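You operate a simulated robot arm through the tools that you are given. There is no shell and no other tool.

The job below is to be done with a simulated two-armed robot. You get a single attempt, and the scene is never put back.

JOB
Shake samples S9 and S2 together in the blue tray on the shaker.
Fine: load the tray on the table, then carry it over; run the shaker till no streaks show; leave tray and bottles on it; leave the third sample. Set down upright: what you pick out.

The check looks at the end state, three seconds after you hand in, the way a careful person would. Anything else that was tipped, shoved, dropped, spilled or broken makes it a failure.

ROBOT AND FRAMES
Two 7-joint arms with two-finger parallel grippers on one trunk that stands fixed in place. Base frame: the origin is at the foot of the trunk, x ahead of it, y to its left, z up. Readings come in mm, rad, newtons and seconds.
The left shoulder is at [50, 187, 1085], the right one opposite. With the tool pointing down near the work surface each hand reaches from about 100 to 660 mm from the base axis, measured 20 degrees to its own side. Payload 3.43 kg a hand.
The tool frame of a hand sits at the grasp point between the pads (the TCP): z along the fingers, y along the line on which they close. The tips reach 30 mm beyond it. The gripper opens to 94 mm. The fingers are 28 mm wide and 10 mm thick; the gripper's body (50 by 96 mm) begins 55 mm behind the TCP.
Orientation is that of the tool frame in the base frame, as a unit quaternion [x, y, z, w]. With the fingers straight down and closing along the base's y, the tool's x points along the base's -x, its y along +y and its z along -z.

CONTROLS
- The arms move only by the tool apply_moves. It takes "left_motion", "right_motion" or both (then of equal length, played together; a hand with none holds still); each is a list of rows, each a list of 3 entries, a list of its own where there are three numbers: the shift along the base's x, y, z in units of 200 mm (1.0 is 200 mm), then the turn, a rotation vector about the base's x, y, z in units of 180 degrees (1.0 is 180 degrees), then the opening in per cent of the stroke, from 0 (shut) to 100 (fully open). In form: [[[tx, ty, tz], [ax, ay, az], jaw], ...]. A call has 1 to 20 rows; each row is the pose to reach, as a shift and turn from the pose commanded when the call began. A call with a number of a shift or a turn outside -1 to 1 is refused whole. Rows are played at 5 a second. More than 50 mm and 0.15 rad between two rows, or a gripper value outside its range, and nothing of the call is played. Where a pose cannot be reached the arm comes as near as it can. A force on the tool above 40 N (or 10 N above the force at the start of the call, whichever is more), or a blocked arm, ends the call early, and 0.2 s more pass. The fingers move at their own pace (about 153 mm/s each) and stop on an object; they squeeze with about 31 N. The grip force told is the motor's: it shows also when the fingers shut on nothing. Time passes only in rows, and 0.2 s behind the last, so rows that repeat a pose let the fingers close. The reply holds the time, the measured pose of the TCP, the force on the tool along the base axes, the opening and the grip force, in the units named above and with some noise, with the torque about the TCP (base axes, N m) and any sound that the robot's microphone picked up.
- Cameras (640 x 400 px; columns grow to the right, rows downward): "scene" is now at [142.4, -42.3, 1264.3]; the picture's right is [-0.44, -0.90, 0.00], its down [-0.35, 0.17, -0.92] and it looks along [0.83, -0.41, -0.39] (base axes); focal length 214 px, centre (320, 200). "left" rides on the left gripper at [76, -14, -102] in its tool frame; the picture's right is [0.18, 0.98, 0.00], its down [-0.75, 0.14, -0.64] and it looks along [-0.63, 0.12, 0.77] (tool axes); focal length 243 px, centre (320, 200). "right" rides on the right gripper at [76, 14, -102] in its tool frame; the picture's right is [-0.18, 0.98, 0.00], its down [-0.75, -0.14, -0.64] and it looks along [-0.63, -0.12, 0.77] (tool axes); focal length 243 px, centre (320, 200). There is no depth. A picture from a camera that has moved, and an enlarged one, comes with that camera's place and axes in the base frame and with its lens.
- snapshot(camera): a new picture of that camera. The clock stands still meanwhile.
- move_column(by): slides the trunk up (or, below 0, down) by that many mm; the arms and the scene camera ride with it, the base frame stays. It gives what a move gives, with no picture.
- pan_tilt(pan, tilt): turns the head with the scene camera to pan (to the left, within 1.396 rad either way) and tilt (down, from -0.506 to 1.204), counted from straight ahead of the robot. It gives what a move gives.
- zoom(camera, box): a new picture of the part [left, top, right, bottom] of that camera's present view, enlarged. The clock stands still meanwhile.
- hand_in(): hands the job in; it is judged then, once.

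Nothing tells you positions but the pictures and the camera data. Unless the task says otherwise, let go and move clear before handing in.

The tools are called after ">>>" by a JSON object that holds its "method" and its "body". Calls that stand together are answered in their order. apply_moves: Moves the arms, as the interface text tells. Its arguments: {"type":"object","properties":{"left_motion":{"type":"array","items":{"type":"array"}},"right_motion":{"type":"array","items":{"type":"array"}}},"required":[]} The other tools are called the same way: move_column (by) slides the trunk up or down; pan_tilt (pan, tilt) turns the head that bears the scene camera; snapshot (camera) takes a picture; zoom (camera, box) takes an enlarged picture of a part of a camera's view; hand_in () hands the job in.

At the start:

```text
time_s: 0.0
left_eef_pos: [341.4, -18.5, 1178.4]
left_ee_rot: [-0.001, 1.0, 0.0, -0.001]
left_wrist_force: [-0.3, -0.6, 0.8]
left_wrist_torque: [-0.05, 0.0, 0.01]
left_finger_gap: 94.1
left_finger_force: 0.1
right_eef_pos: [282.0, -380.6, 1109.5]
right_ee_rot: [0.0, 1.0, 0.0, 0.0]
right_wrist_force: [0.2, 0.1, 0.2]
right_wrist_torque: [-0.02, 0.01, -0.05]
right_finger_gap: 94.0
right_finger_force: 0.2
trunk travel left (down, up): [-300.0, 132.0]
head pan, tilt: [-0.459, 0.396]
```

scene: 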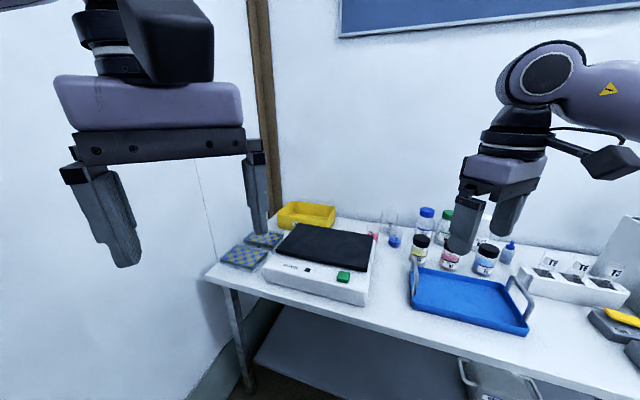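
right: 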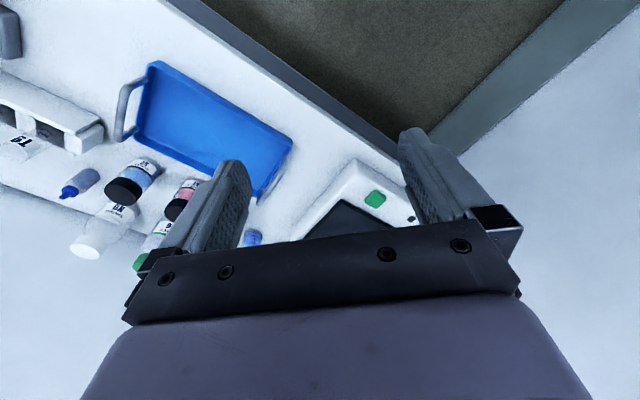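
left: 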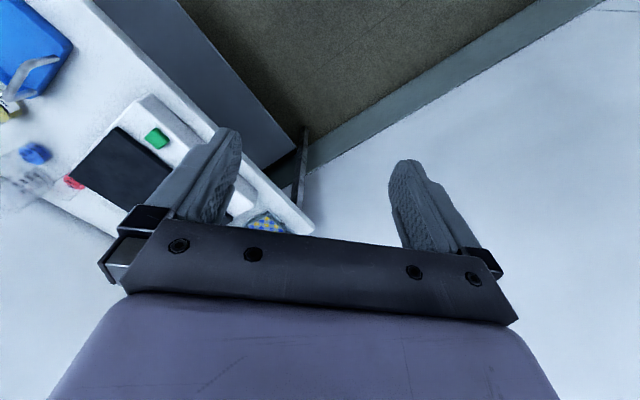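

I see a table with a shaker (black platform, green button), a blue tray with two handles, several bottles behind it, and a rack with labels at right. I'll look closer before moving anything.

>>> {"method": "zoom", "body": {"camera": "scene", "box": [360, 190, 540, 300]}}

>>> {"method": "zoom", "body": {"camera": "scene", "box": [200, 190, 400, 315]}}

>>> {"method": "zoom", "body": {"camera": "right", "box": [0, 60, 300, 270]}}

>>> {"method": "zoom", "body": {"camera": "scene", "box": [500, 210, 640, 340]}}

```text
3.56 times, centred on (450, 245) of scene
camera zoom: at [142.4, -42.3, 1264.3], right [-0.44, -0.9, 0.0], down [-0.35, 0.17, -0.92], along [0.83, -0.41, -0.39], focal length 763 px, centre (-142, 40)
```

zoom: 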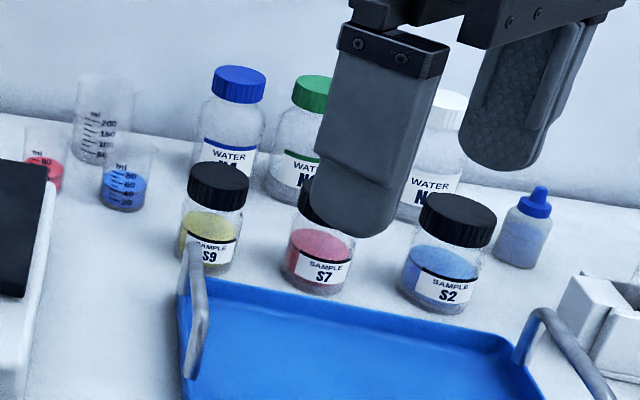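

```text
3.20 times, centred on (300, 252) of scene
camera zoom: at [142.4, -42.3, 1264.3], right [-0.44, -0.9, 0.0], down [-0.35, 0.17, -0.92], along [0.83, -0.41, -0.39], focal length 686 px, centre (384, 32)
```

zoom: 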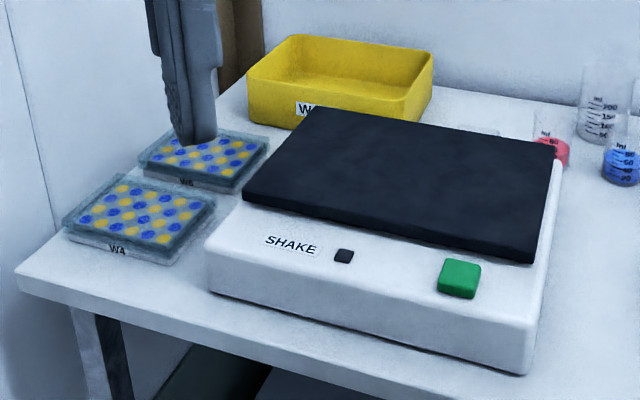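

```text
1.90 times, centred on (150, 165) of right
camera zoom: at [205.1, -365.1, 1209.7], right [0.18, 0.98, 0.0], down [0.75, -0.14, 0.64], along [0.63, -0.12, -0.77], focal length 462 px, centre (644, 267)
```

zoom: 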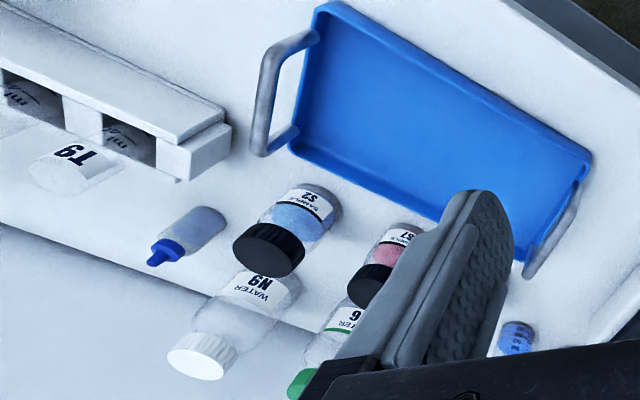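

```text
3.08 times, centred on (570, 275) of scene
camera zoom: at [142.4, -42.3, 1264.3], right [-0.44, -0.9, 0.0], down [-0.35, 0.17, -0.92], along [0.83, -0.41, -0.39], focal length 660 px, centre (-449, -31)
```

zoom: 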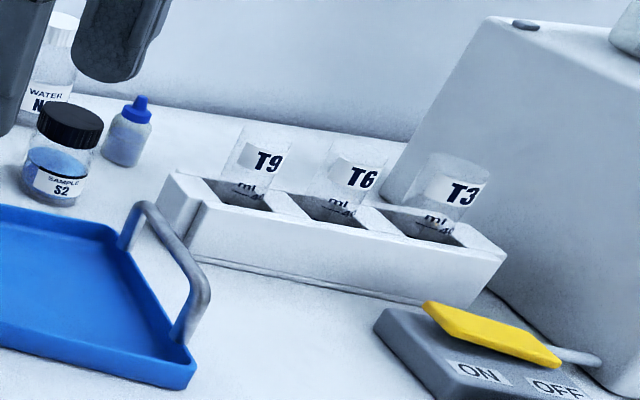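

The tray and samples S9 (yellow), S7 (red), S2 (blue) sit behind it at my front right, and the shaker is left of them; the table seems turned about 45° to me. I'll look around with the head before testing reach.

>>> {"method": "pan_tilt", "body": {"pan": -0.9, "tilt": 0.6}}

>>> {"method": "snapshot", "body": {"camera": "scene"}}

>>> {"method": "pan_tilt", "body": {"pan": 0.3, "tilt": 0.6}}

>>> {"method": "snapshot", "body": {"camera": "scene"}}

>>> {"method": "pan_tilt", "body": {"pan": -0.75, "tilt": 0.5}}

>>> {"method": "snapshot", "body": {"camera": "scene"}}

```text
time_s: 0.9
left_eef_pos: [340.3, -17.7, 1177.4]
left_ee_rot: [-0.001, 1.0, 0.0, -0.001]
left_wrist_force: [0.5, 0.0, -0.2]
left_wrist_torque: [0.02, 0.01, 0.0]
left_finger_gap: 94.1
left_finger_force: 0.1
right_eef_pos: [281.4, -380.0, 1108.5]
right_ee_rot: [0.001, 1.0, 0.0, 0.0]
right_wrist_force: [0.2, -0.3, 1.2]
right_wrist_torque: [0.0, -0.02, 0.0]
right_finger_gap: 93.9
right_finger_force: 0.0
trunk travel left (down, up): [-300.0, 132.0]
head pan, tilt: [-0.901, 0.6]
```

```text
taken
camera scene: at [114.3, -70.4, 1245.9], right [-0.78, -0.62, 0.0], down [-0.35, 0.44, -0.83], along [0.51, -0.65, -0.56], focal length 214 px, centre (320, 200)
```

scene: 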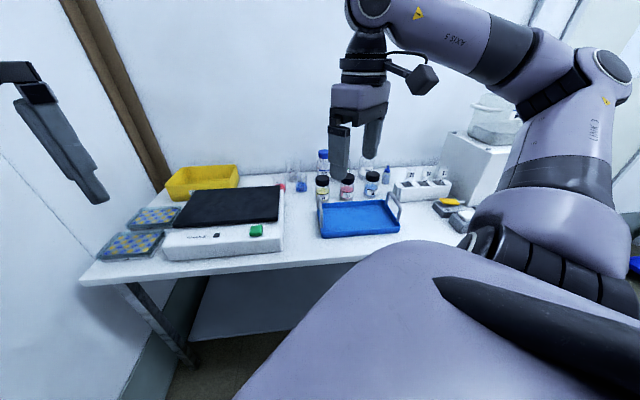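

```text
time_s: 2.3
left_eef_pos: [339.9, -17.7, 1177.4]
left_ee_rot: [0.0, 1.0, -0.001, -0.002]
left_wrist_force: [0.8, -0.3, 0.2]
left_wrist_torque: [0.01, 0.0, 0.02]
left_finger_gap: 94.0
left_finger_force: 0.0
right_eef_pos: [280.3, -380.3, 1108.6]
right_ee_rot: [-0.001, 1.0, 0.001, 0.001]
right_wrist_force: [-0.1, 0.0, -0.8]
right_wrist_torque: [0.0, 0.01, -0.01]
right_finger_gap: 93.9
right_finger_force: 0.0
trunk travel left (down, up): [-300.0, 132.0]
head pan, tilt: [0.3, 0.6]
```

```text
taken
camera scene: at [143.8, 24.9, 1245.8], right [0.29, -0.96, 0.0], down [-0.54, -0.17, -0.83], along [0.79, 0.24, -0.56], focal length 214 px, centre (320, 200)
```

scene: 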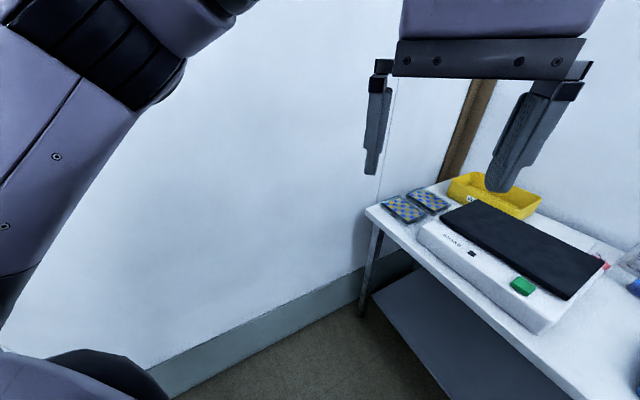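

```text
time_s: 3.6
left_eef_pos: [340.9, -17.3, 1179.5]
left_ee_rot: [0.001, 1.0, 0.0, -0.001]
left_wrist_force: [0.0, 0.9, -0.9]
left_wrist_torque: [0.0, -0.05, 0.01]
left_finger_gap: 94.1
left_finger_force: 0.1
right_eef_pos: [282.0, -380.6, 1108.8]
right_ee_rot: [0.0, 1.0, 0.0, 0.001]
right_wrist_force: [0.0, 0.4, -0.1]
right_wrist_torque: [0.01, 0.0, -0.01]
right_finger_gap: 93.9
right_finger_force: 0.0
trunk travel left (down, up): [-300.0, 132.0]
head pan, tilt: [-0.75, 0.499]
```

```text
taken
camera scene: at [125.9, -63.2, 1254.9], right [-0.68, -0.73, 0.0], down [-0.35, 0.33, -0.88], along [0.64, -0.6, -0.48], focal length 214 px, centre (320, 200)
```

scene: 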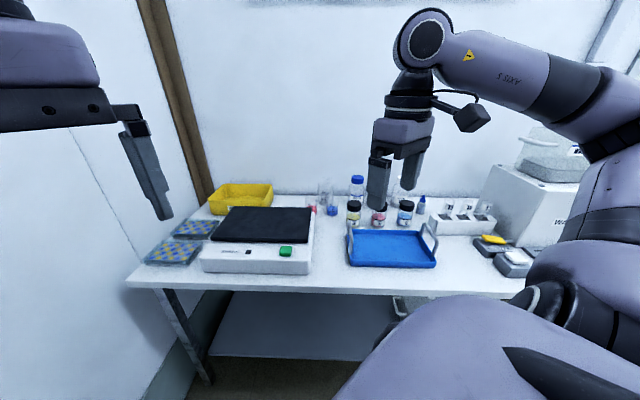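

The straight-on view shows the table turned about 43–45° to my right, with everything fairly far out. Before touching anything I'll test in free air how far the left arm reaches with the tool turned outward above the shaker.

>>> {"method": "apply_moves", "body": {"left_motion": [[[0.07, -0.04, -0.03], [-0.0233, -0.039, 0], 50], [[0.14, -0.08, -0.06], [-0.0466, -0.078, 0], 50], [[0.21, -0.12, -0.09], [-0.07, -0.117, 0], 50], [[0.28, -0.16, -0.12], [-0.0933, -0.156, 0], 50], [[0.35, -0.2, -0.15], [-0.1166, -0.195, 0], 50], [[0.42, -0.24, -0.18], [-0.14, -0.234, 0], 50], [[0.49, -0.28, -0.21], [-0.1632, -0.273, 0], 50], [[0.56, -0.32, -0.24], [-0.1865, -0.312, 0], 50], [[0.63, -0.36, -0.27], [-0.21, -0.351, 0], 50], [[0.7, -0.4, -0.3], [-0.2332, -0.39, 0], 50], [[0.77, -0.43, -0.33], [-0.2565, -0.429, 0], 50], [[0.77, -0.43, -0.33], [-0.2565, -0.429, 0], 50]]}}

```text
time_s: 6.2
left_eef_pos: [495.0, -105.0, 1112.3]
left_ee_rot: [-0.001, 0.708, -0.362, 0.607]
left_wrist_force: [-0.3, -0.6, 0.1]
left_wrist_torque: [0.0, -0.01, 0.0]
left_finger_gap: 47.1
left_finger_force: 0.1
right_eef_pos: [281.5, -379.5, 1109.4]
right_ee_rot: [0.001, 1.0, 0.0, -0.001]
right_wrist_force: [-0.3, -0.8, 0.0]
right_wrist_torque: [0.0, -0.02, 0.0]
right_finger_gap: 93.8
right_finger_force: 0.2
trunk travel left (down, up): [-300.0, 132.0]
head pan, tilt: [-0.75, 0.499]
```

The turn went fine. Now I'll extend the left arm further out at this height to find its limit.

>>> {"method": "apply_moves", "body": {"left_motion": [[[0.2, -0.12, 0], [0, 0, 0], 50], [[0.4, -0.24, 0], [0, 0, 0], 50], [[0.6, -0.36, 0], [0, 0, 0], 50], [[0.8, -0.48, 0], [0, 0, 0], 50], [[1.0, -0.6, 0], [0, 0, 0], 50], [[1.0, -0.6, 0], [0, 0, 0], 50]]}}

>>> {"method": "apply_moves", "body": {"left_motion": [[[0.17, -0.1, 0], [0, 0, 0], 50], [[0.34, -0.2, 0], [0, 0, 0], 50], [[0.51, -0.3, 0], [0, 0, 0], 50], [[0.51, -0.3, 0], [0, 0, 0], 50]]}}

>>> {"method": "snapshot", "body": {"camera": "scene"}}

```text
time_s: 7.8
left_eef_pos: [676.0, -168.3, 1106.3]
left_ee_rot: [-0.016, 0.711, -0.345, 0.613]
left_wrist_force: [0.0, -0.3, -0.4]
left_wrist_torque: [-0.02, -0.01, 0.01]
left_finger_gap: 47.0
left_finger_force: 0.1
left hand out of reach, approached as far as the arm can: row 5, 6
right_eef_pos: [281.2, -380.4, 1108.2]
right_ee_rot: [0.0, 1.0, -0.001, 0.0]
right_wrist_force: [-0.1, 0.3, 0.0]
right_wrist_torque: [-0.02, 0.03, 0.03]
right_finger_gap: 94.3
right_finger_force: 0.1
trunk travel left (down, up): [-300.0, 132.0]
head pan, tilt: [-0.75, 0.499]
stopped in row 6 (left hand): the arm was blocked; the commanded pose is now the measured one
```

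```text
time_s: 9.0
left_eef_pos: [702.2, -145.8, 1097.7]
left_ee_rot: [-0.03, 0.714, -0.327, 0.618]
left_wrist_force: [-0.6, 0.2, 0.6]
left_wrist_torque: [0.03, 0.02, -0.01]
left_finger_gap: 47.0
left_finger_force: 0.0
left hand out of reach, approached as far as the arm can: row 1, 2, 3, 4
right_eef_pos: [282.3, -379.5, 1108.9]
right_ee_rot: [0.0, 1.0, 0.0, 0.001]
right_wrist_force: [-0.4, 0.3, 0.0]
right_wrist_torque: [-0.02, 0.0, -0.02]
right_finger_gap: 94.0
right_finger_force: 0.1
trunk travel left (down, up): [-300.0, 132.0]
head pan, tilt: [-0.75, 0.499]
stopped in row 4 (left hand): the arm was blocked; the commanded pose is now the measured one
```

```text
taken
camera scene: at [125.9, -63.1, 1254.9], right [-0.68, -0.73, 0.0], down [-0.35, 0.33, -0.88], along [0.64, -0.6, -0.48], focal length 214 px, centre (320, 200)
```

scene: 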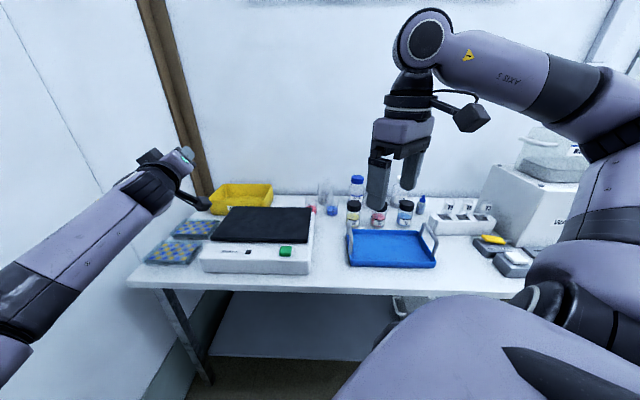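

The left arm tops out about 730 mm from its shoulder, so it can't reach the tray handles (over 800 mm away). The right arm must do the handling. I'll retract the left arm and turn the right hand to face the table squarely for a better look.

>>> {"method": "apply_moves", "body": {"left_motion": [[[-0.2, 0.04, 0.01], [0, 0, 0], 50], [[-0.4, 0.08, 0.02], [0, 0, 0], 50], [[-0.6, 0.12, 0.04], [0, 0, 0], 50], [[-0.8, 0.16, 0.06], [0, 0, 0], 50], [[-1.0, 0.2, 0.08], [0, 0, 0], 50], [[-1.0, 0.4, 0.1], [0, 0, 0], 50], [[-1.0, 0.6, 0.1], [0, 0, 0], 50]], "right_motion": [[[0, 0, 0.0], [0, 0, -0.036], 94], [[0, 0, 0.0], [0, 0, -0.072], 94], [[0, 0, 0.0], [0, 0, -0.108], 94], [[0, 0, 0.0], [0, 0, -0.144], 94], [[0, 0, 0.0], [0, 0, -0.18], 94], [[0, 0, 0.0], [0, 0, -0.216], 94], [[0, 0, 0.0], [0, 0, -0.25], 94]]}}

>>> {"method": "snapshot", "body": {"camera": "right"}}

>>> {"method": "snapshot", "body": {"camera": "scene"}}

```text
time_s: 10.3
left_eef_pos: [531.5, -46.7, 1088.0]
left_ee_rot: [-0.028, 0.724, -0.257, 0.64]
left_wrist_force: [0.8, -0.1, 1.5]
left_wrist_torque: [-0.02, 0.01, 0.02]
left_finger_gap: 47.1
left_finger_force: 0.1
right_eef_pos: [282.0, -379.7, 1108.4]
right_ee_rot: [0.301, 0.954, -0.001, -0.001]
right_wrist_force: [0.6, 0.1, -0.6]
right_wrist_torque: [0.02, 0.02, 0.0]
right_finger_gap: 88.8
right_finger_force: 0.1
trunk travel left (down, up): [-300.0, 132.0]
head pan, tilt: [-0.75, 0.499]
stopped in row 6 (left hand): the arm was blocked; the commanded pose is now the measured one
```

```text
taken
camera right: at [227.1, -323.7, 1209.5], right [0.72, 0.7, 0.0], down [0.54, -0.55, 0.64], along [0.45, -0.46, -0.77], focal length 243 px, centre (320, 200)
```

right: 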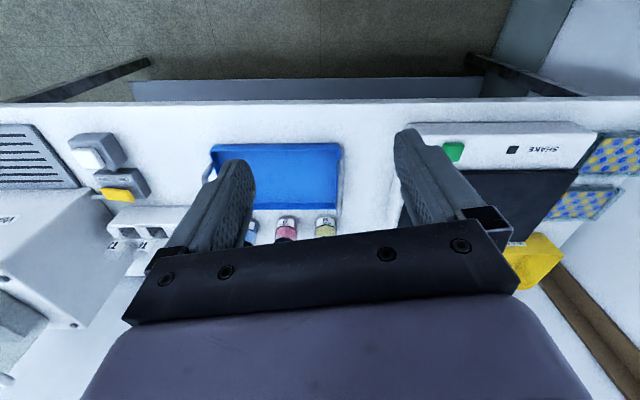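

```text
taken
camera scene: at [126.0, -63.4, 1254.9], right [-0.68, -0.73, 0.0], down [-0.35, 0.33, -0.88], along [0.64, -0.6, -0.48], focal length 214 px, centre (320, 200)
```

scene: 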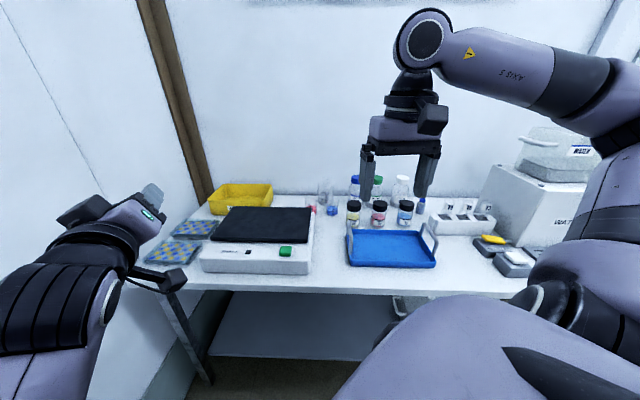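

The right camera confirms the table front runs at exactly 45° to my base axes; the left arm got stuck partway, so I'll bring it back to a tool-down pose gradually and finish squaring the right hand.

>>> {"method": "apply_moves", "body": {"left_motion": [[[-0.06, 0.01, 0.03], [0.0135, 0.0378, 0], 50], [[-0.12, 0.02, 0.06], [0.027, 0.0757, 0], 50], [[-0.18, 0.03, 0.09], [0.0405, 0.1135, 0], 50], [[-0.24, 0.04, 0.12], [0.054, 0.1514, 0], 50], [[-0.3, 0.05, 0.15], [0.0675, 0.189, 0], 50], [[-0.36, 0.06, 0.18], [0.081, 0.227, 0], 50], [[-0.42, 0.07, 0.21], [0.0945, 0.265, 0], 50], [[-0.48, 0.08, 0.24], [0.108, 0.303, 0], 50], [[-0.54, 0.09, 0.27], [0.1215, 0.34, 0], 50], [[-0.6, 0.1, 0.3], [0.135, 0.378, 0], 50], [[-0.66, 0.11, 0.33], [0.1485, 0.416, 0], 50], [[-0.72, 0.12, 0.36], [0.162, 0.454, 0], 50], [[-0.72, 0.12, 0.36], [0.162, 0.454, 0], 50]]}}

>>> {"method": "apply_moves", "body": {"right_motion": [[[0, 0, 0.0], [0, 0, -0.03], 94], [[0, 0, 0.0], [0, 0, -0.0554], 94], [[0, 0, 0.0], [0, 0, -0.0554], 94]]}}

```text
time_s: 13.1
left_eef_pos: [387.9, -22.9, 1160.5]
left_ee_rot: [-0.039, 0.999, -0.004, 0.002]
left_wrist_force: [0.3, 0.7, -0.3]
left_wrist_torque: [0.02, 0.01, 0.0]
left_finger_gap: 46.6
left_finger_force: 0.0
left hand out of reach, approached as far as the arm can: row 5, 6
right_eef_pos: [280.8, -380.0, 1108.4]
right_ee_rot: [0.301, 0.954, 0.0, 0.0]
right_wrist_force: [0.6, 0.1, 0.0]
right_wrist_torque: [0.03, 0.0, -0.03]
right_finger_gap: 88.3
right_finger_force: 0.0
trunk travel left (down, up): [-300.0, 132.0]
head pan, tilt: [-0.75, 0.499]
```

```text
time_s: 13.9
left_eef_pos: [387.1, -25.3, 1160.9]
left_ee_rot: [-0.04, 0.999, -0.002, 0.003]
left_wrist_force: [-0.4, -0.2, -0.7]
left_wrist_torque: [-0.01, 0.02, -0.03]
left_finger_gap: 47.0
left_finger_force: 0.0
right_eef_pos: [282.2, -378.9, 1108.2]
right_ee_rot: [0.383, 0.924, 0.001, 0.0]
right_wrist_force: [0.2, 0.3, 0.5]
right_wrist_torque: [0.02, -0.03, 0.0]
right_finger_gap: 88.5
right_finger_force: 0.0
trunk travel left (down, up): [-300.0, 132.0]
head pan, tilt: [-0.75, 0.499]
```

Right hand is square to the table now. I'll take a detailed look at the tray, bottles and shaker from it.

>>> {"method": "snapshot", "body": {"camera": "right"}}

>>> {"method": "zoom", "body": {"camera": "right", "box": [140, 110, 400, 272]}}

>>> {"method": "zoom", "body": {"camera": "scene", "box": [320, 165, 460, 290]}}

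>>> {"method": "zoom", "body": {"camera": "scene", "box": [130, 170, 330, 295]}}

```text
taken
camera right: at [238.2, -314.5, 1208.6], right [0.83, 0.56, 0.0], down [0.43, -0.63, 0.64], along [0.36, -0.53, -0.77], focal length 243 px, centre (320, 200)
```

right: 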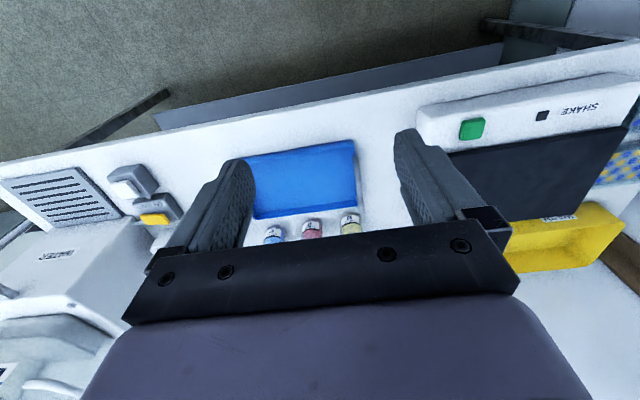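

```text
2.46 times, centred on (270, 191) of right
camera zoom: at [238.2, -314.5, 1208.6], right [0.83, 0.56, 0.0], down [0.43, -0.63, 0.64], along [0.36, -0.53, -0.77], focal length 597 px, centre (443, 222)
```

zoom: 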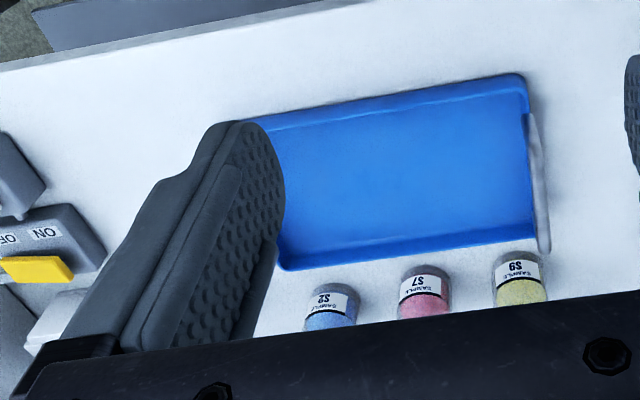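

```text
3.20 times, centred on (390, 228) of scene
camera zoom: at [125.8, -63.3, 1254.9], right [-0.68, -0.73, 0.0], down [-0.35, 0.33, -0.88], along [0.64, -0.6, -0.48], focal length 686 px, centre (96, 112)
```

zoom: 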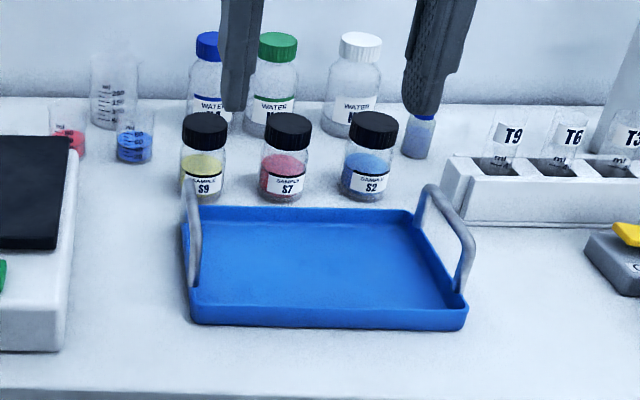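

```text
3.20 times, centred on (230, 232) of scene
camera zoom: at [125.8, -63.3, 1254.9], right [-0.68, -0.73, 0.0], down [-0.35, 0.33, -0.88], along [0.64, -0.6, -0.48], focal length 686 px, centre (608, 96)
```

zoom: 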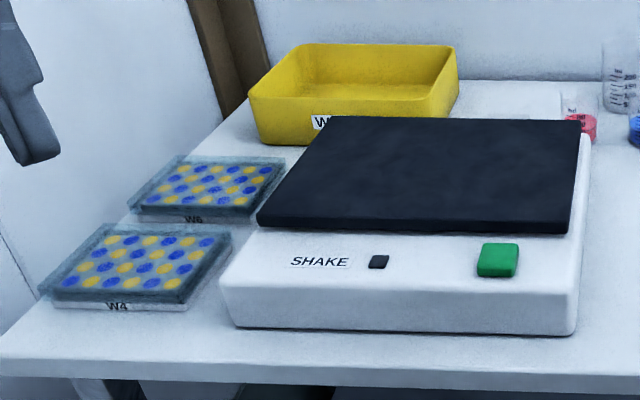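

I now have working positions: tray centre about (w=165, v=704) in table coordinates, its right handle around w≈296 with bar top z≈830, and the shaker platform top z≈840. Next I'll test whether the right arm, tilted slightly outward, reaches the future handle spot above the shaker.

>>> {"method": "apply_moves", "body": {"right_motion": [[[0.16, -0.028, -0.08], [-0.0157, -0.0157, 0], 94], [[0.32, -0.056, -0.16], [-0.0314, -0.0314, 0], 94], [[0.48, -0.084, -0.24], [-0.0471, -0.0471, 0], 94], [[0.64, -0.112, -0.32], [-0.0629, -0.0629, 0], 94], [[0.8, -0.14, -0.4], [-0.0786, -0.0786, 0], 94], [[0.8, -0.14, -0.4], [-0.0786, -0.0786, 0], 94]]}}

>>> {"method": "apply_moves", "body": {"right_motion": [[[0.2, -0.04, -0.06], [0, 0, 0], 94], [[0.4, -0.08, -0.12], [0, 0, 0], 94], [[0.6, -0.11, -0.18], [0, 0, 0], 94], [[0.8, -0.145, -0.24], [0, 0, 0], 94], [[0.8, -0.145, -0.24], [0, 0, 0], 94]]}}

```text
time_s: 15.3
left_eef_pos: [387.8, -24.1, 1162.3]
left_ee_rot: [-0.04, 0.999, -0.003, 0.003]
left_wrist_force: [-0.1, 0.2, 0.2]
left_wrist_torque: [0.01, 0.0, 0.01]
left_finger_gap: 47.3
left_finger_force: 0.1
right_eef_pos: [442.0, -408.2, 1028.7]
right_ee_rot: [0.377, 0.91, -0.066, 0.161]
right_wrist_force: [0.1, -0.2, -0.3]
right_wrist_torque: [-0.03, 0.01, 0.01]
right_finger_gap: 88.3
right_finger_force: 0.0
trunk travel left (down, up): [-300.0, 132.0]
head pan, tilt: [-0.75, 0.499]
```

```text
time_s: 16.5
left_eef_pos: [387.6, -23.9, 1162.2]
left_ee_rot: [-0.039, 0.999, -0.004, 0.004]
left_wrist_force: [0.0, -0.3, -1.3]
left_wrist_torque: [0.04, 0.02, 0.04]
left_finger_gap: 46.9
left_finger_force: 0.0
right_eef_pos: [603.0, -440.3, 983.7]
right_ee_rot: [0.376, 0.91, -0.067, 0.161]
right_wrist_force: [0.5, 0.2, 1.1]
right_wrist_torque: [0.0, 0.0, -0.01]
right_finger_gap: 88.3
right_finger_force: 0.1
trunk travel left (down, up): [-300.0, 132.0]
head pan, tilt: [-0.75, 0.499]
```

The right hand reaches there with a 20° tilt. I'll check that it also reaches down to about z=895 (still above the empty platform) and take a picture there.

>>> {"method": "apply_moves", "body": {"right_motion": [[[0, 0, -0.15], [0, 0, 0], 94], [[0, 0, -0.3], [0, 0, 0], 94], [[0, 0, -0.44], [0, 0, 0], 94], [[0, 0, -0.44], [0, 0, 0], 94]]}}

>>> {"method": "snapshot", "body": {"camera": "right"}}

>>> {"method": "snapshot", "body": {"camera": "scene"}}

```text
time_s: 17.5
left_eef_pos: [387.2, -24.4, 1161.7]
left_ee_rot: [-0.039, 0.999, -0.004, 0.003]
left_wrist_force: [-0.1, -0.5, 0.0]
left_wrist_torque: [0.01, 0.04, 0.0]
left_finger_gap: 47.1
left_finger_force: 0.0
right_eef_pos: [601.0, -438.3, 892.5]
right_ee_rot: [0.377, 0.91, -0.066, 0.16]
right_wrist_force: [-0.8, -0.1, 0.9]
right_wrist_torque: [0.01, 0.02, -0.03]
right_finger_gap: 88.4
right_finger_force: 0.0
trunk travel left (down, up): [-300.0, 132.0]
head pan, tilt: [-0.75, 0.499]
```

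```text
taken
camera right: at [536.3, -352.0, 961.5], right [0.82, 0.57, 0.06], down [0.25, -0.45, 0.86], along [0.52, -0.69, -0.5], focal length 243 px, centre (320, 200)
```

right: 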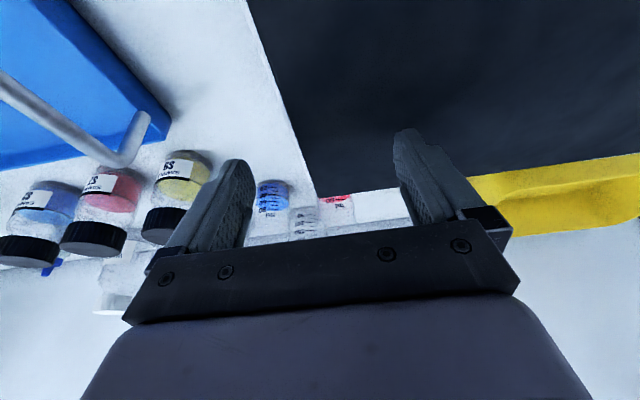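

```text
taken
camera scene: at [125.8, -63.2, 1254.9], right [-0.68, -0.73, 0.0], down [-0.35, 0.33, -0.88], along [0.64, -0.6, -0.48], focal length 214 px, centre (320, 200)
```

scene: 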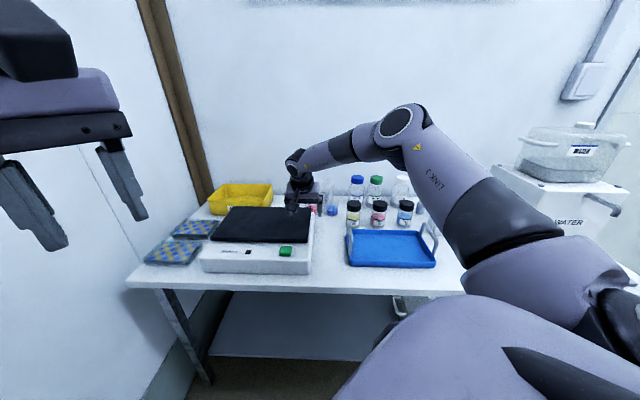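

Reach on the shaker side is fine. Now I'll go above sample S9 with a 30° tilt to check reach there and get a close look.

>>> {"method": "apply_moves", "body": {"right_motion": [[[0, 0, 0.2], [0, 0, 0], 94], [[0, 0, 0.4], [0, 0, 0], 94], [[-0.03, -0.2, 0.42], [-0.008, -0.008, 0], 94], [[-0.06, -0.4, 0.42], [-0.016, -0.016, 0], 94], [[-0.09, -0.6, 0.42], [-0.024, -0.024, 0], 94], [[-0.12, -0.8, 0.42], [-0.032, -0.032, 0], 94], [[-0.16, -1.0, 0.42], [-0.0393, -0.0393, 0], 94], [[-0.16, -1.0, 0.42], [-0.0393, -0.0393, 0], 94]]}}

>>> {"method": "snapshot", "body": {"camera": "right"}}

>>> {"method": "zoom", "body": {"camera": "scene", "box": [320, 165, 460, 290]}}

```text
time_s: 19.3
left_eef_pos: [387.7, -25.0, 1161.4]
left_ee_rot: [-0.039, 0.999, -0.003, 0.004]
left_wrist_force: [0.6, -0.6, -0.4]
left_wrist_torque: [0.0, -0.03, -0.01]
left_finger_gap: 47.1
left_finger_force: 0.0
right_eef_pos: [568.6, -637.2, 975.1]
right_ee_rot: [0.37, 0.892, -0.099, 0.239]
right_wrist_force: [-0.1, -0.5, -0.5]
right_wrist_torque: [0.01, 0.02, 0.02]
right_finger_gap: 88.3
right_finger_force: 0.0
trunk travel left (down, up): [-300.0, 132.0]
head pan, tilt: [-0.75, 0.499]
```

```text
taken
camera right: at [495.9, -542.9, 1025.3], right [0.81, 0.58, 0.09], down [0.13, -0.33, 0.93], along [0.57, -0.74, -0.35], focal length 243 px, centre (320, 200)
```

right: 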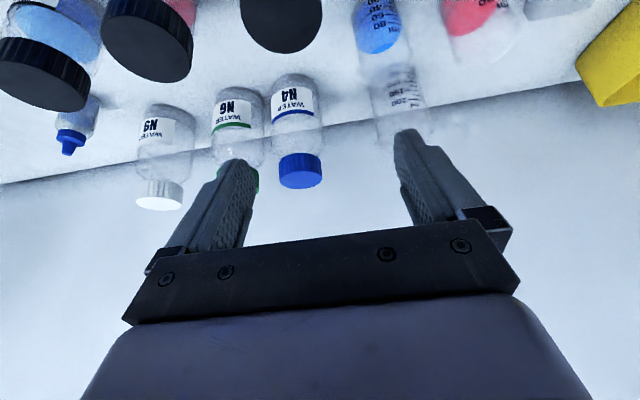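

```text
3.20 times, centred on (390, 228) of scene
camera zoom: at [125.8, -63.3, 1254.9], right [-0.68, -0.73, 0.0], down [-0.35, 0.33, -0.88], along [0.64, -0.6, -0.48], focal length 686 px, centre (96, 112)
```

zoom: 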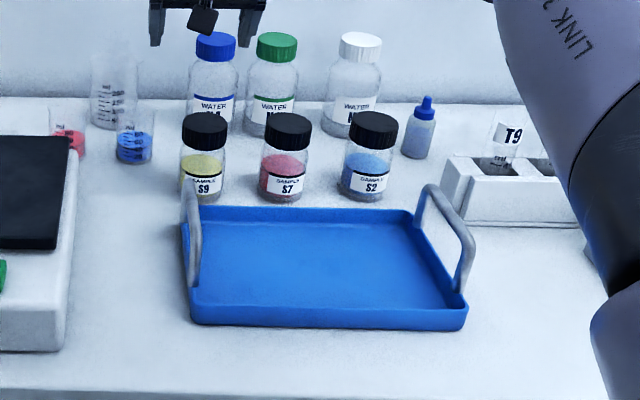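

The hand reached above S9's area with margin. I'll zoom to pin down the cap positions.

>>> {"method": "zoom", "body": {"camera": "right", "box": [0, 0, 340, 212]}}

>>> {"method": "zoom", "body": {"camera": "scene", "box": [340, 180, 430, 236]}}

```text
1.88 times, centred on (170, 106) of right
camera zoom: at [495.9, -542.9, 1025.3], right [0.81, 0.58, 0.09], down [0.13, -0.33, 0.93], along [0.57, -0.74, -0.35], focal length 457 px, centre (602, 377)
```

zoom: 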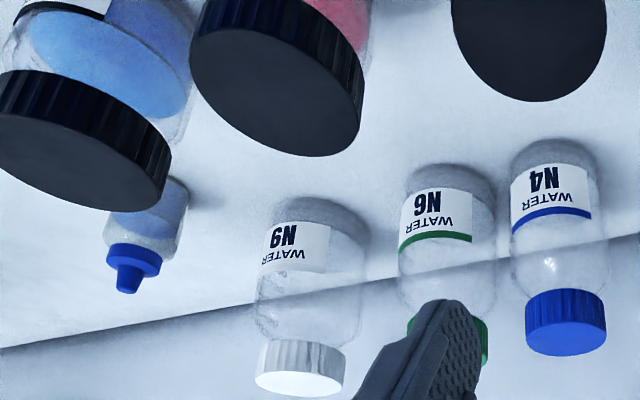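

```text
7.11 times, centred on (385, 208) of scene
camera zoom: at [125.8, -63.3, 1254.9], right [-0.68, -0.73, 0.0], down [-0.35, 0.33, -0.88], along [0.64, -0.6, -0.48], focal length 1525 px, centre (-142, 143)
```

zoom: 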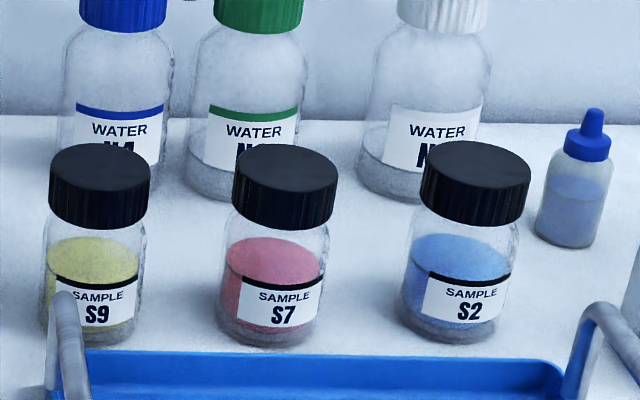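

S9's cap is around (w=63, v=838), S7 around w=156, S2 around w=255; table height seems nearer z≈763. I'll raise the right hand over the tray to measure tray and handles more accurately.

>>> {"method": "apply_moves", "body": {"right_motion": [[[-0.14, 0.047, 0.083], [0.0147, 0.0147, 0], 94], [[-0.28, 0.094, 0.166], [0.0295, 0.0295, 0], 94], [[-0.42, 0.141, 0.25], [0.0442, 0.0442, 0], 94], [[-0.56, 0.188, 0.333], [0.059, 0.059, 0], 94], [[-0.7, 0.234, 0.416], [0.0737, 0.0737, 0], 94], [[-0.84, 0.28, 0.5], [0.0884, 0.0884, 0], 94], [[-0.98, 0.328, 0.583], [0.1032, 0.1032, 0], 94], [[-1.0, 0.375, 0.665], [0.1179, 0.1179, 0], 94], [[-1.0, 0.375, 0.665], [0.1179, 0.1179, 0], 94]]}}

>>> {"method": "snapshot", "body": {"camera": "right"}}

>>> {"method": "zoom", "body": {"camera": "right", "box": [160, 20, 480, 220]}}

```text
time_s: 21.3
left_eef_pos: [388.2, -25.8, 1161.9]
left_ee_rot: [-0.039, 0.999, -0.003, 0.003]
left_wrist_force: [0.5, -0.1, 0.6]
left_wrist_torque: [-0.02, -0.02, 0.0]
left_finger_gap: 47.0
left_finger_force: 0.0
right_eef_pos: [368.8, -562.7, 1109.4]
right_ee_rot: [0.383, 0.924, 0.001, 0.0]
right_wrist_force: [-0.3, -0.1, 0.8]
right_wrist_torque: [0.0, 0.02, 0.0]
right_finger_gap: 88.1
right_finger_force: 0.1
trunk travel left (down, up): [-300.0, 132.0]
head pan, tilt: [-0.75, 0.499]
```

```text
taken
camera right: at [324.7, -498.2, 1210.0], right [0.83, 0.56, 0.0], down [0.43, -0.63, 0.64], along [0.36, -0.53, -0.77], focal length 243 px, centre (320, 200)
```

right: 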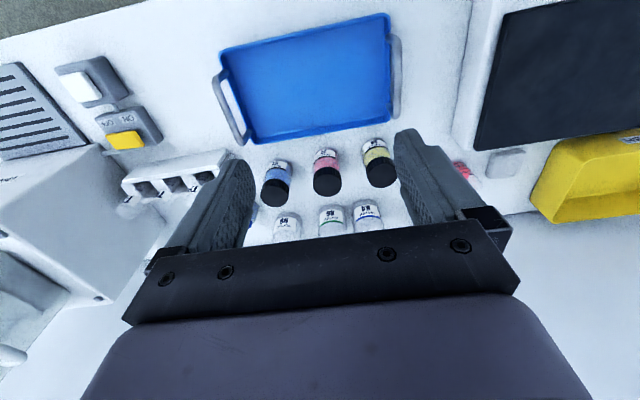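

```text
2.00 times, centred on (320, 120) of right
camera zoom: at [324.7, -498.2, 1210.0], right [0.83, 0.56, 0.0], down [0.43, -0.63, 0.64], along [0.36, -0.53, -0.77], focal length 485 px, centre (320, 360)
```

zoom: 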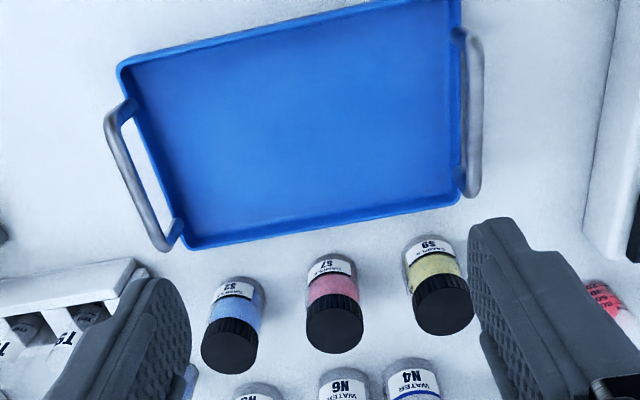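

Now I have a consistent picture: tray spans w≈30–289, v≈618–771, rim z≈786, table z≈763, right handle bar at w≈286, top z≈840; S9 at (w 59, v 838). I'll go above S9, yawed so the wrist camera stays clear of the left handle.

>>> {"method": "apply_moves", "body": {"right_motion": [[[0.13, -0.051, -0.13], [-0.0136, -0.0197, 0.0163], 82], [[0.26, -0.102, -0.26], [-0.0271, -0.0395, 0.0326], 82], [[0.39, -0.153, -0.39], [-0.0407, -0.0592, 0.0489], 82], [[0.52, -0.205, -0.52], [-0.0542, -0.0789, 0.0651], 82], [[0.65, -0.256, -0.65], [-0.0678, -0.0986, 0.0814], 82], [[0.78, -0.307, -0.78], [-0.0813, -0.1184, 0.0977], 82], [[0.91, -0.358, -0.897], [-0.0949, -0.1381, 0.114], 82], [[0.91, -0.358, -0.897], [-0.0949, -0.1381, 0.114], 82]]}}

>>> {"method": "snapshot", "body": {"camera": "right"}}

>>> {"method": "zoom", "body": {"camera": "scene", "box": [300, 140, 460, 240]}}

```text
time_s: 23.1
left_eef_pos: [388.5, -23.6, 1161.4]
left_ee_rot: [-0.039, 0.999, -0.003, 0.004]
left_wrist_force: [-0.2, -0.5, -0.3]
left_wrist_torque: [-0.01, -0.02, -0.03]
left_finger_gap: 46.8
left_finger_force: 0.1
right_eef_pos: [553.3, -634.8, 930.7]
right_ee_rot: [0.202, 0.944, -0.054, 0.254]
right_wrist_force: [-0.5, -0.1, -1.0]
right_wrist_torque: [-0.01, -0.01, -0.02]
right_finger_gap: 76.7
right_finger_force: 0.0
trunk travel left (down, up): [-300.0, 132.0]
head pan, tilt: [-0.75, 0.499]
```

```text
taken
camera right: at [452.1, -573.3, 979.7], right [0.54, 0.83, 0.09], down [0.24, -0.26, 0.93], along [0.8, -0.49, -0.35], focal length 243 px, centre (320, 200)
```

right: 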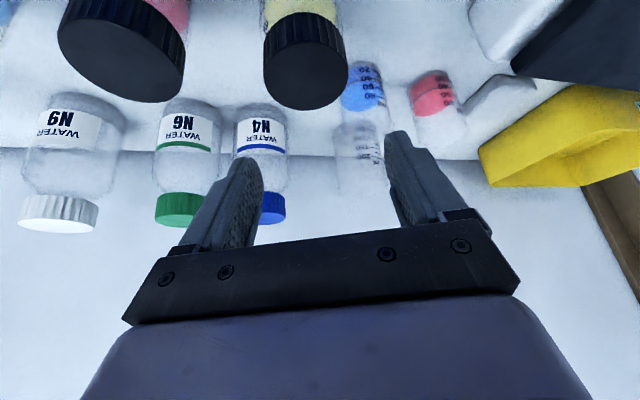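

```text
4.00 times, centred on (380, 190) of scene
camera zoom: at [125.8, -63.1, 1255.0], right [-0.68, -0.73, 0.0], down [-0.35, 0.33, -0.88], along [0.64, -0.6, -0.48], focal length 858 px, centre (80, 240)
```

zoom: 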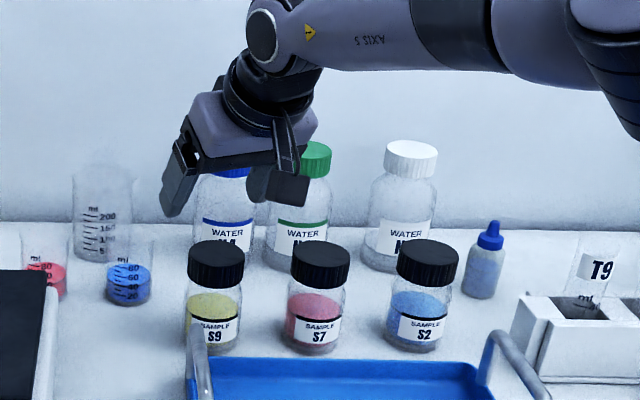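

The fingers are laterally centred on S9. I'll back off slightly so the cap clears the palm, then descend to z≈812 and grip.

>>> {"method": "apply_moves", "body": {"right_motion": [[[-0.081, 0.036, 0], [0, 0, 0], 82], [[-0.081, 0.036, -0.15], [0, 0, 0], 82], [[-0.081, 0.036, -0.27], [0, 0, 0], 82], [[-0.081, 0.036, -0.37], [0, 0, 0], 82], [[-0.081, 0.036, -0.45], [0, 0, 0], 82], [[-0.081, 0.036, -0.52], [0, 0, 0], 82], [[-0.081, 0.036, -0.56], [0, 0, 0], 82], [[-0.081, 0.036, -0.593], [0, 0, 0], 82], [[-0.081, 0.036, -0.593], [0, 0, 0], 82]]}}

>>> {"method": "snapshot", "body": {"camera": "right"}}

>>> {"method": "zoom", "body": {"camera": "scene", "box": [300, 140, 460, 240]}}

```text
time_s: 25.1
left_eef_pos: [387.4, -24.0, 1161.7]
left_ee_rot: [-0.039, 0.999, -0.003, 0.003]
left_wrist_force: [0.2, -0.7, 0.0]
left_wrist_torque: [0.02, -0.01, 0.0]
left_finger_gap: 46.9
left_finger_force: 0.1
right_eef_pos: [531.8, -622.2, 816.8]
right_ee_rot: [0.201, 0.945, -0.055, 0.253]
right_wrist_force: [0.4, 0.0, 0.3]
right_wrist_torque: [-0.01, -0.01, 0.0]
right_finger_gap: 77.1
right_finger_force: 0.0
right hand out of reach, approached as far as the arm can: row 7, 8, 9
trunk travel left (down, up): [-300.0, 132.0]
head pan, tilt: [-0.75, 0.499]
```

```text
taken
camera right: at [430.2, -561.2, 865.4], right [0.55, 0.83, 0.09], down [0.24, -0.26, 0.93], along [0.8, -0.49, -0.35], focal length 243 px, centre (320, 200)
```

right: 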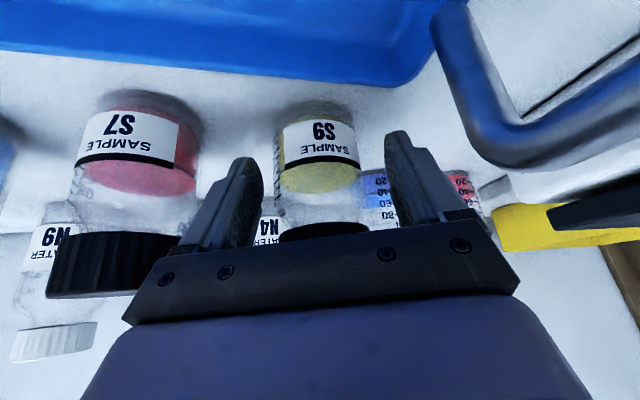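

```text
4.00 times, centred on (380, 190) of scene
camera zoom: at [125.9, -63.2, 1254.9], right [-0.68, -0.73, 0.0], down [-0.35, 0.33, -0.88], along [0.64, -0.6, -0.48], focal length 858 px, centre (80, 240)
```

zoom: 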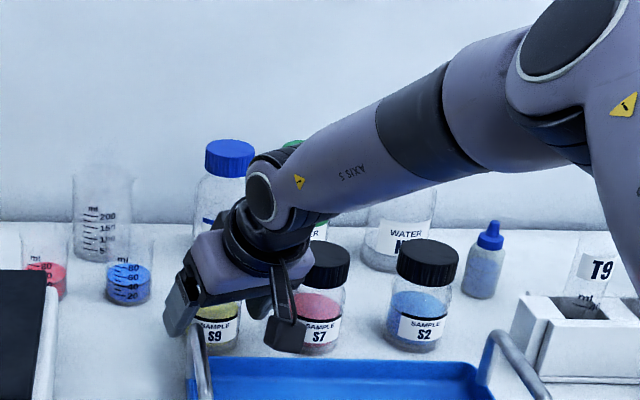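

I'm right around S9 but the arm is at its limit by a few mm. I'll raise the hand, lower the trunk by 110 mm for better reach, and come back down.

>>> {"method": "apply_moves", "body": {"right_motion": [[[0, 0, 0.15], [0, 0, 0], 82], [[0, 0, 0.35], [0, 0, 0], 82], [[0, 0, 0.55], [0, 0, 0], 82], [[0, 0, 0.65], [0, 0, 0], 82], [[0, 0, 0.65], [0, 0, 0], 82]]}}

>>> {"method": "move_column", "body": {"by": -110}}

>>> {"method": "snapshot", "body": {"camera": "right"}}

```text
time_s: 26.3
left_eef_pos: [388.3, -24.2, 1161.1]
left_ee_rot: [-0.039, 0.999, -0.003, 0.003]
left_wrist_force: [0.5, 0.9, -0.4]
left_wrist_torque: [0.03, 0.03, -0.03]
left_finger_gap: 46.9
left_finger_force: 0.0
right_eef_pos: [529.2, -623.8, 947.6]
right_ee_rot: [0.201, 0.945, -0.054, 0.253]
right_wrist_force: [0.3, 0.1, 0.1]
right_wrist_torque: [-0.03, -0.01, 0.02]
right_finger_gap: 77.3
right_finger_force: 0.0
trunk travel left (down, up): [-300.0, 132.0]
head pan, tilt: [-0.75, 0.499]
```

```text
time_s: 27.7
left_eef_pos: [387.8, -23.8, 1052.2]
left_ee_rot: [-0.039, 0.999, -0.003, 0.005]
left_wrist_force: [0.3, -0.4, 0.5]
left_wrist_torque: [-0.02, -0.01, 0.01]
left_finger_gap: 46.8
left_finger_force: 0.0
right_eef_pos: [528.8, -621.1, 838.4]
right_ee_rot: [0.2, 0.945, -0.053, 0.254]
right_wrist_force: [0.5, 0.1, -0.1]
right_wrist_torque: [0.0, 0.0, 0.01]
right_finger_gap: 77.0
right_finger_force: 0.1
trunk travel left (down, up): [-190.0, 242.0]
head pan, tilt: [-0.75, 0.499]
```

```text
taken
camera right: at [427.9, -560.9, 887.4], right [0.55, 0.83, 0.09], down [0.25, -0.26, 0.93], along [0.8, -0.49, -0.35], focal length 243 px, centre (320, 200)
```

right: 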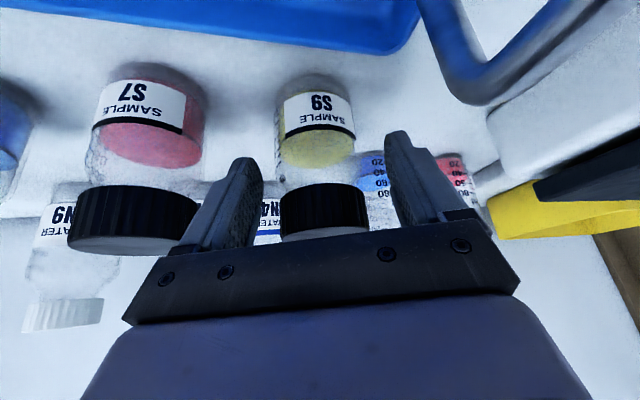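

Good, S9 is centred between the fingers. I'll move 14 mm forward, down to z≈812, and close.

>>> {"method": "apply_moves", "body": {"right_motion": [[[0.06, -0.034, 0], [0, 0, 0], 82], [[0.06, -0.034, -0.07], [0, 0, 0], 82], [[0.06, -0.034, -0.132], [0, 0, 0], 82], [[0.06, -0.034, -0.132], [0, 0, 0], 82]]}}

>>> {"method": "snapshot", "body": {"camera": "right"}}

```text
time_s: 28.7
left_eef_pos: [387.4, -24.2, 1050.5]
left_ee_rot: [-0.039, 0.999, -0.004, 0.003]
left_wrist_force: [-0.2, 0.6, 0.3]
left_wrist_torque: [0.0, -0.05, -0.02]
left_finger_gap: 47.1
left_finger_force: 0.1
right_eef_pos: [539.9, -629.5, 810.9]
right_ee_rot: [0.201, 0.945, -0.054, 0.253]
right_wrist_force: [-1.1, -0.2, -0.2]
right_wrist_torque: [0.0, -0.02, -0.01]
right_finger_gap: 76.9
right_finger_force: 0.1
trunk travel left (down, up): [-190.0, 242.0]
head pan, tilt: [-0.75, 0.499]
```

```text
taken
camera right: at [438.4, -568.6, 860.9], right [0.55, 0.83, 0.09], down [0.25, -0.26, 0.93], along [0.8, -0.49, -0.35], focal length 243 px, centre (320, 200)
```

right: 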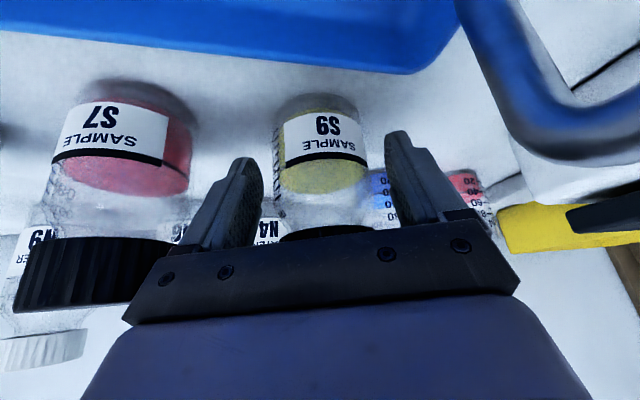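

Pose is as planned with S9 centred between the fingers. Closing the gripper now.

>>> {"method": "apply_moves", "body": {"right_motion": [[[0, 0, 0], [0, 0, 0], 60], [[0, 0, 0], [0, 0, 0], 40], [[0, 0, 0], [0, 0, 0], 30], [[0, 0, 0], [0, 0, 0], 30], [[0, 0, 0], [0, 0, 0], 30]]}}

>>> {"method": "snapshot", "body": {"camera": "right"}}

```text
time_s: 29.9
left_eef_pos: [388.9, -22.9, 1051.8]
left_ee_rot: [-0.039, 0.999, -0.004, 0.004]
left_wrist_force: [0.8, 1.0, 0.1]
left_wrist_torque: [0.01, 0.0, 0.0]
left_finger_gap: 47.1
left_finger_force: 0.1
right_eef_pos: [539.0, -630.0, 812.2]
right_ee_rot: [0.2, 0.945, -0.053, 0.253]
right_wrist_force: [0.6, 0.4, 0.4]
right_wrist_torque: [0.0, -0.02, 0.0]
right_finger_gap: 59.2
right_finger_force: 31.0
trunk travel left (down, up): [-190.0, 242.0]
head pan, tilt: [-0.75, 0.499]
```

```text
taken
camera right: at [438.3, -568.7, 860.9], right [0.55, 0.83, 0.09], down [0.25, -0.26, 0.93], along [0.8, -0.49, -0.35], focal length 243 px, centre (320, 200)
```

right: 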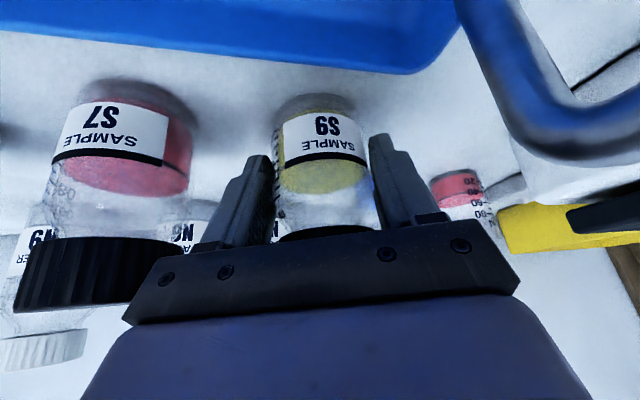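

S9 is gripped (gap 59 mm, 31 N). I'll lift it straight up about 115 mm and check.

>>> {"method": "apply_moves", "body": {"right_motion": [[[0, 0, 0.05], [0, 0, 0], 30], [[0, 0, 0.15], [0, 0, 0], 30], [[0, 0, 0.3], [0, 0, 0], 30], [[0, 0, 0.45], [0, 0, 0], 30], [[0, 0, 0.58], [0, 0, 0], 30], [[0, 0, 0.58], [0, 0, 0], 30]]}}

>>> {"method": "snapshot", "body": {"camera": "right"}}

>>> {"method": "snapshot", "body": {"camera": "scene"}}

```text
time_s: 31.3
left_eef_pos: [387.9, -24.4, 1051.4]
left_ee_rot: [-0.039, 0.999, -0.003, 0.004]
left_wrist_force: [0.9, 0.6, -0.9]
left_wrist_torque: [-0.04, 0.04, 0.04]
left_finger_gap: 47.2
left_finger_force: 0.1
right_eef_pos: [541.9, -630.6, 925.8]
right_ee_rot: [0.201, 0.945, -0.054, 0.253]
right_wrist_force: [0.0, -0.1, -2.0]
right_wrist_torque: [-0.03, 0.01, 0.0]
right_finger_gap: 58.8
right_finger_force: 31.0
trunk travel left (down, up): [-190.0, 242.0]
head pan, tilt: [-0.75, 0.499]
```

```text
taken
camera right: at [439.8, -569.1, 976.0], right [0.55, 0.83, 0.09], down [0.25, -0.26, 0.93], along [0.8, -0.49, -0.35], focal length 243 px, centre (320, 200)
```

right: 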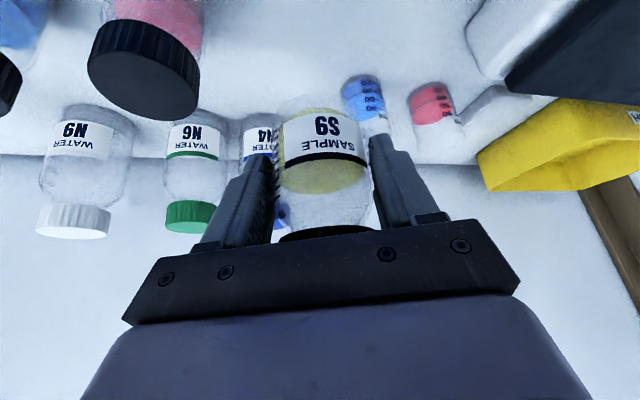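

```text
taken
camera scene: at [125.9, -63.4, 1144.9], right [-0.68, -0.73, 0.0], down [-0.35, 0.33, -0.88], along [0.64, -0.6, -0.48], focal length 214 px, centre (320, 200)
```

scene: 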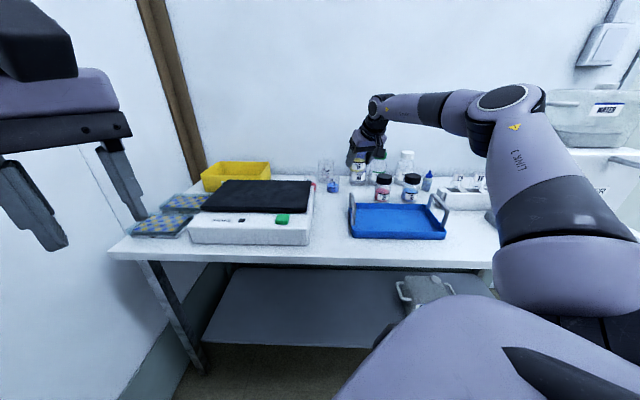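

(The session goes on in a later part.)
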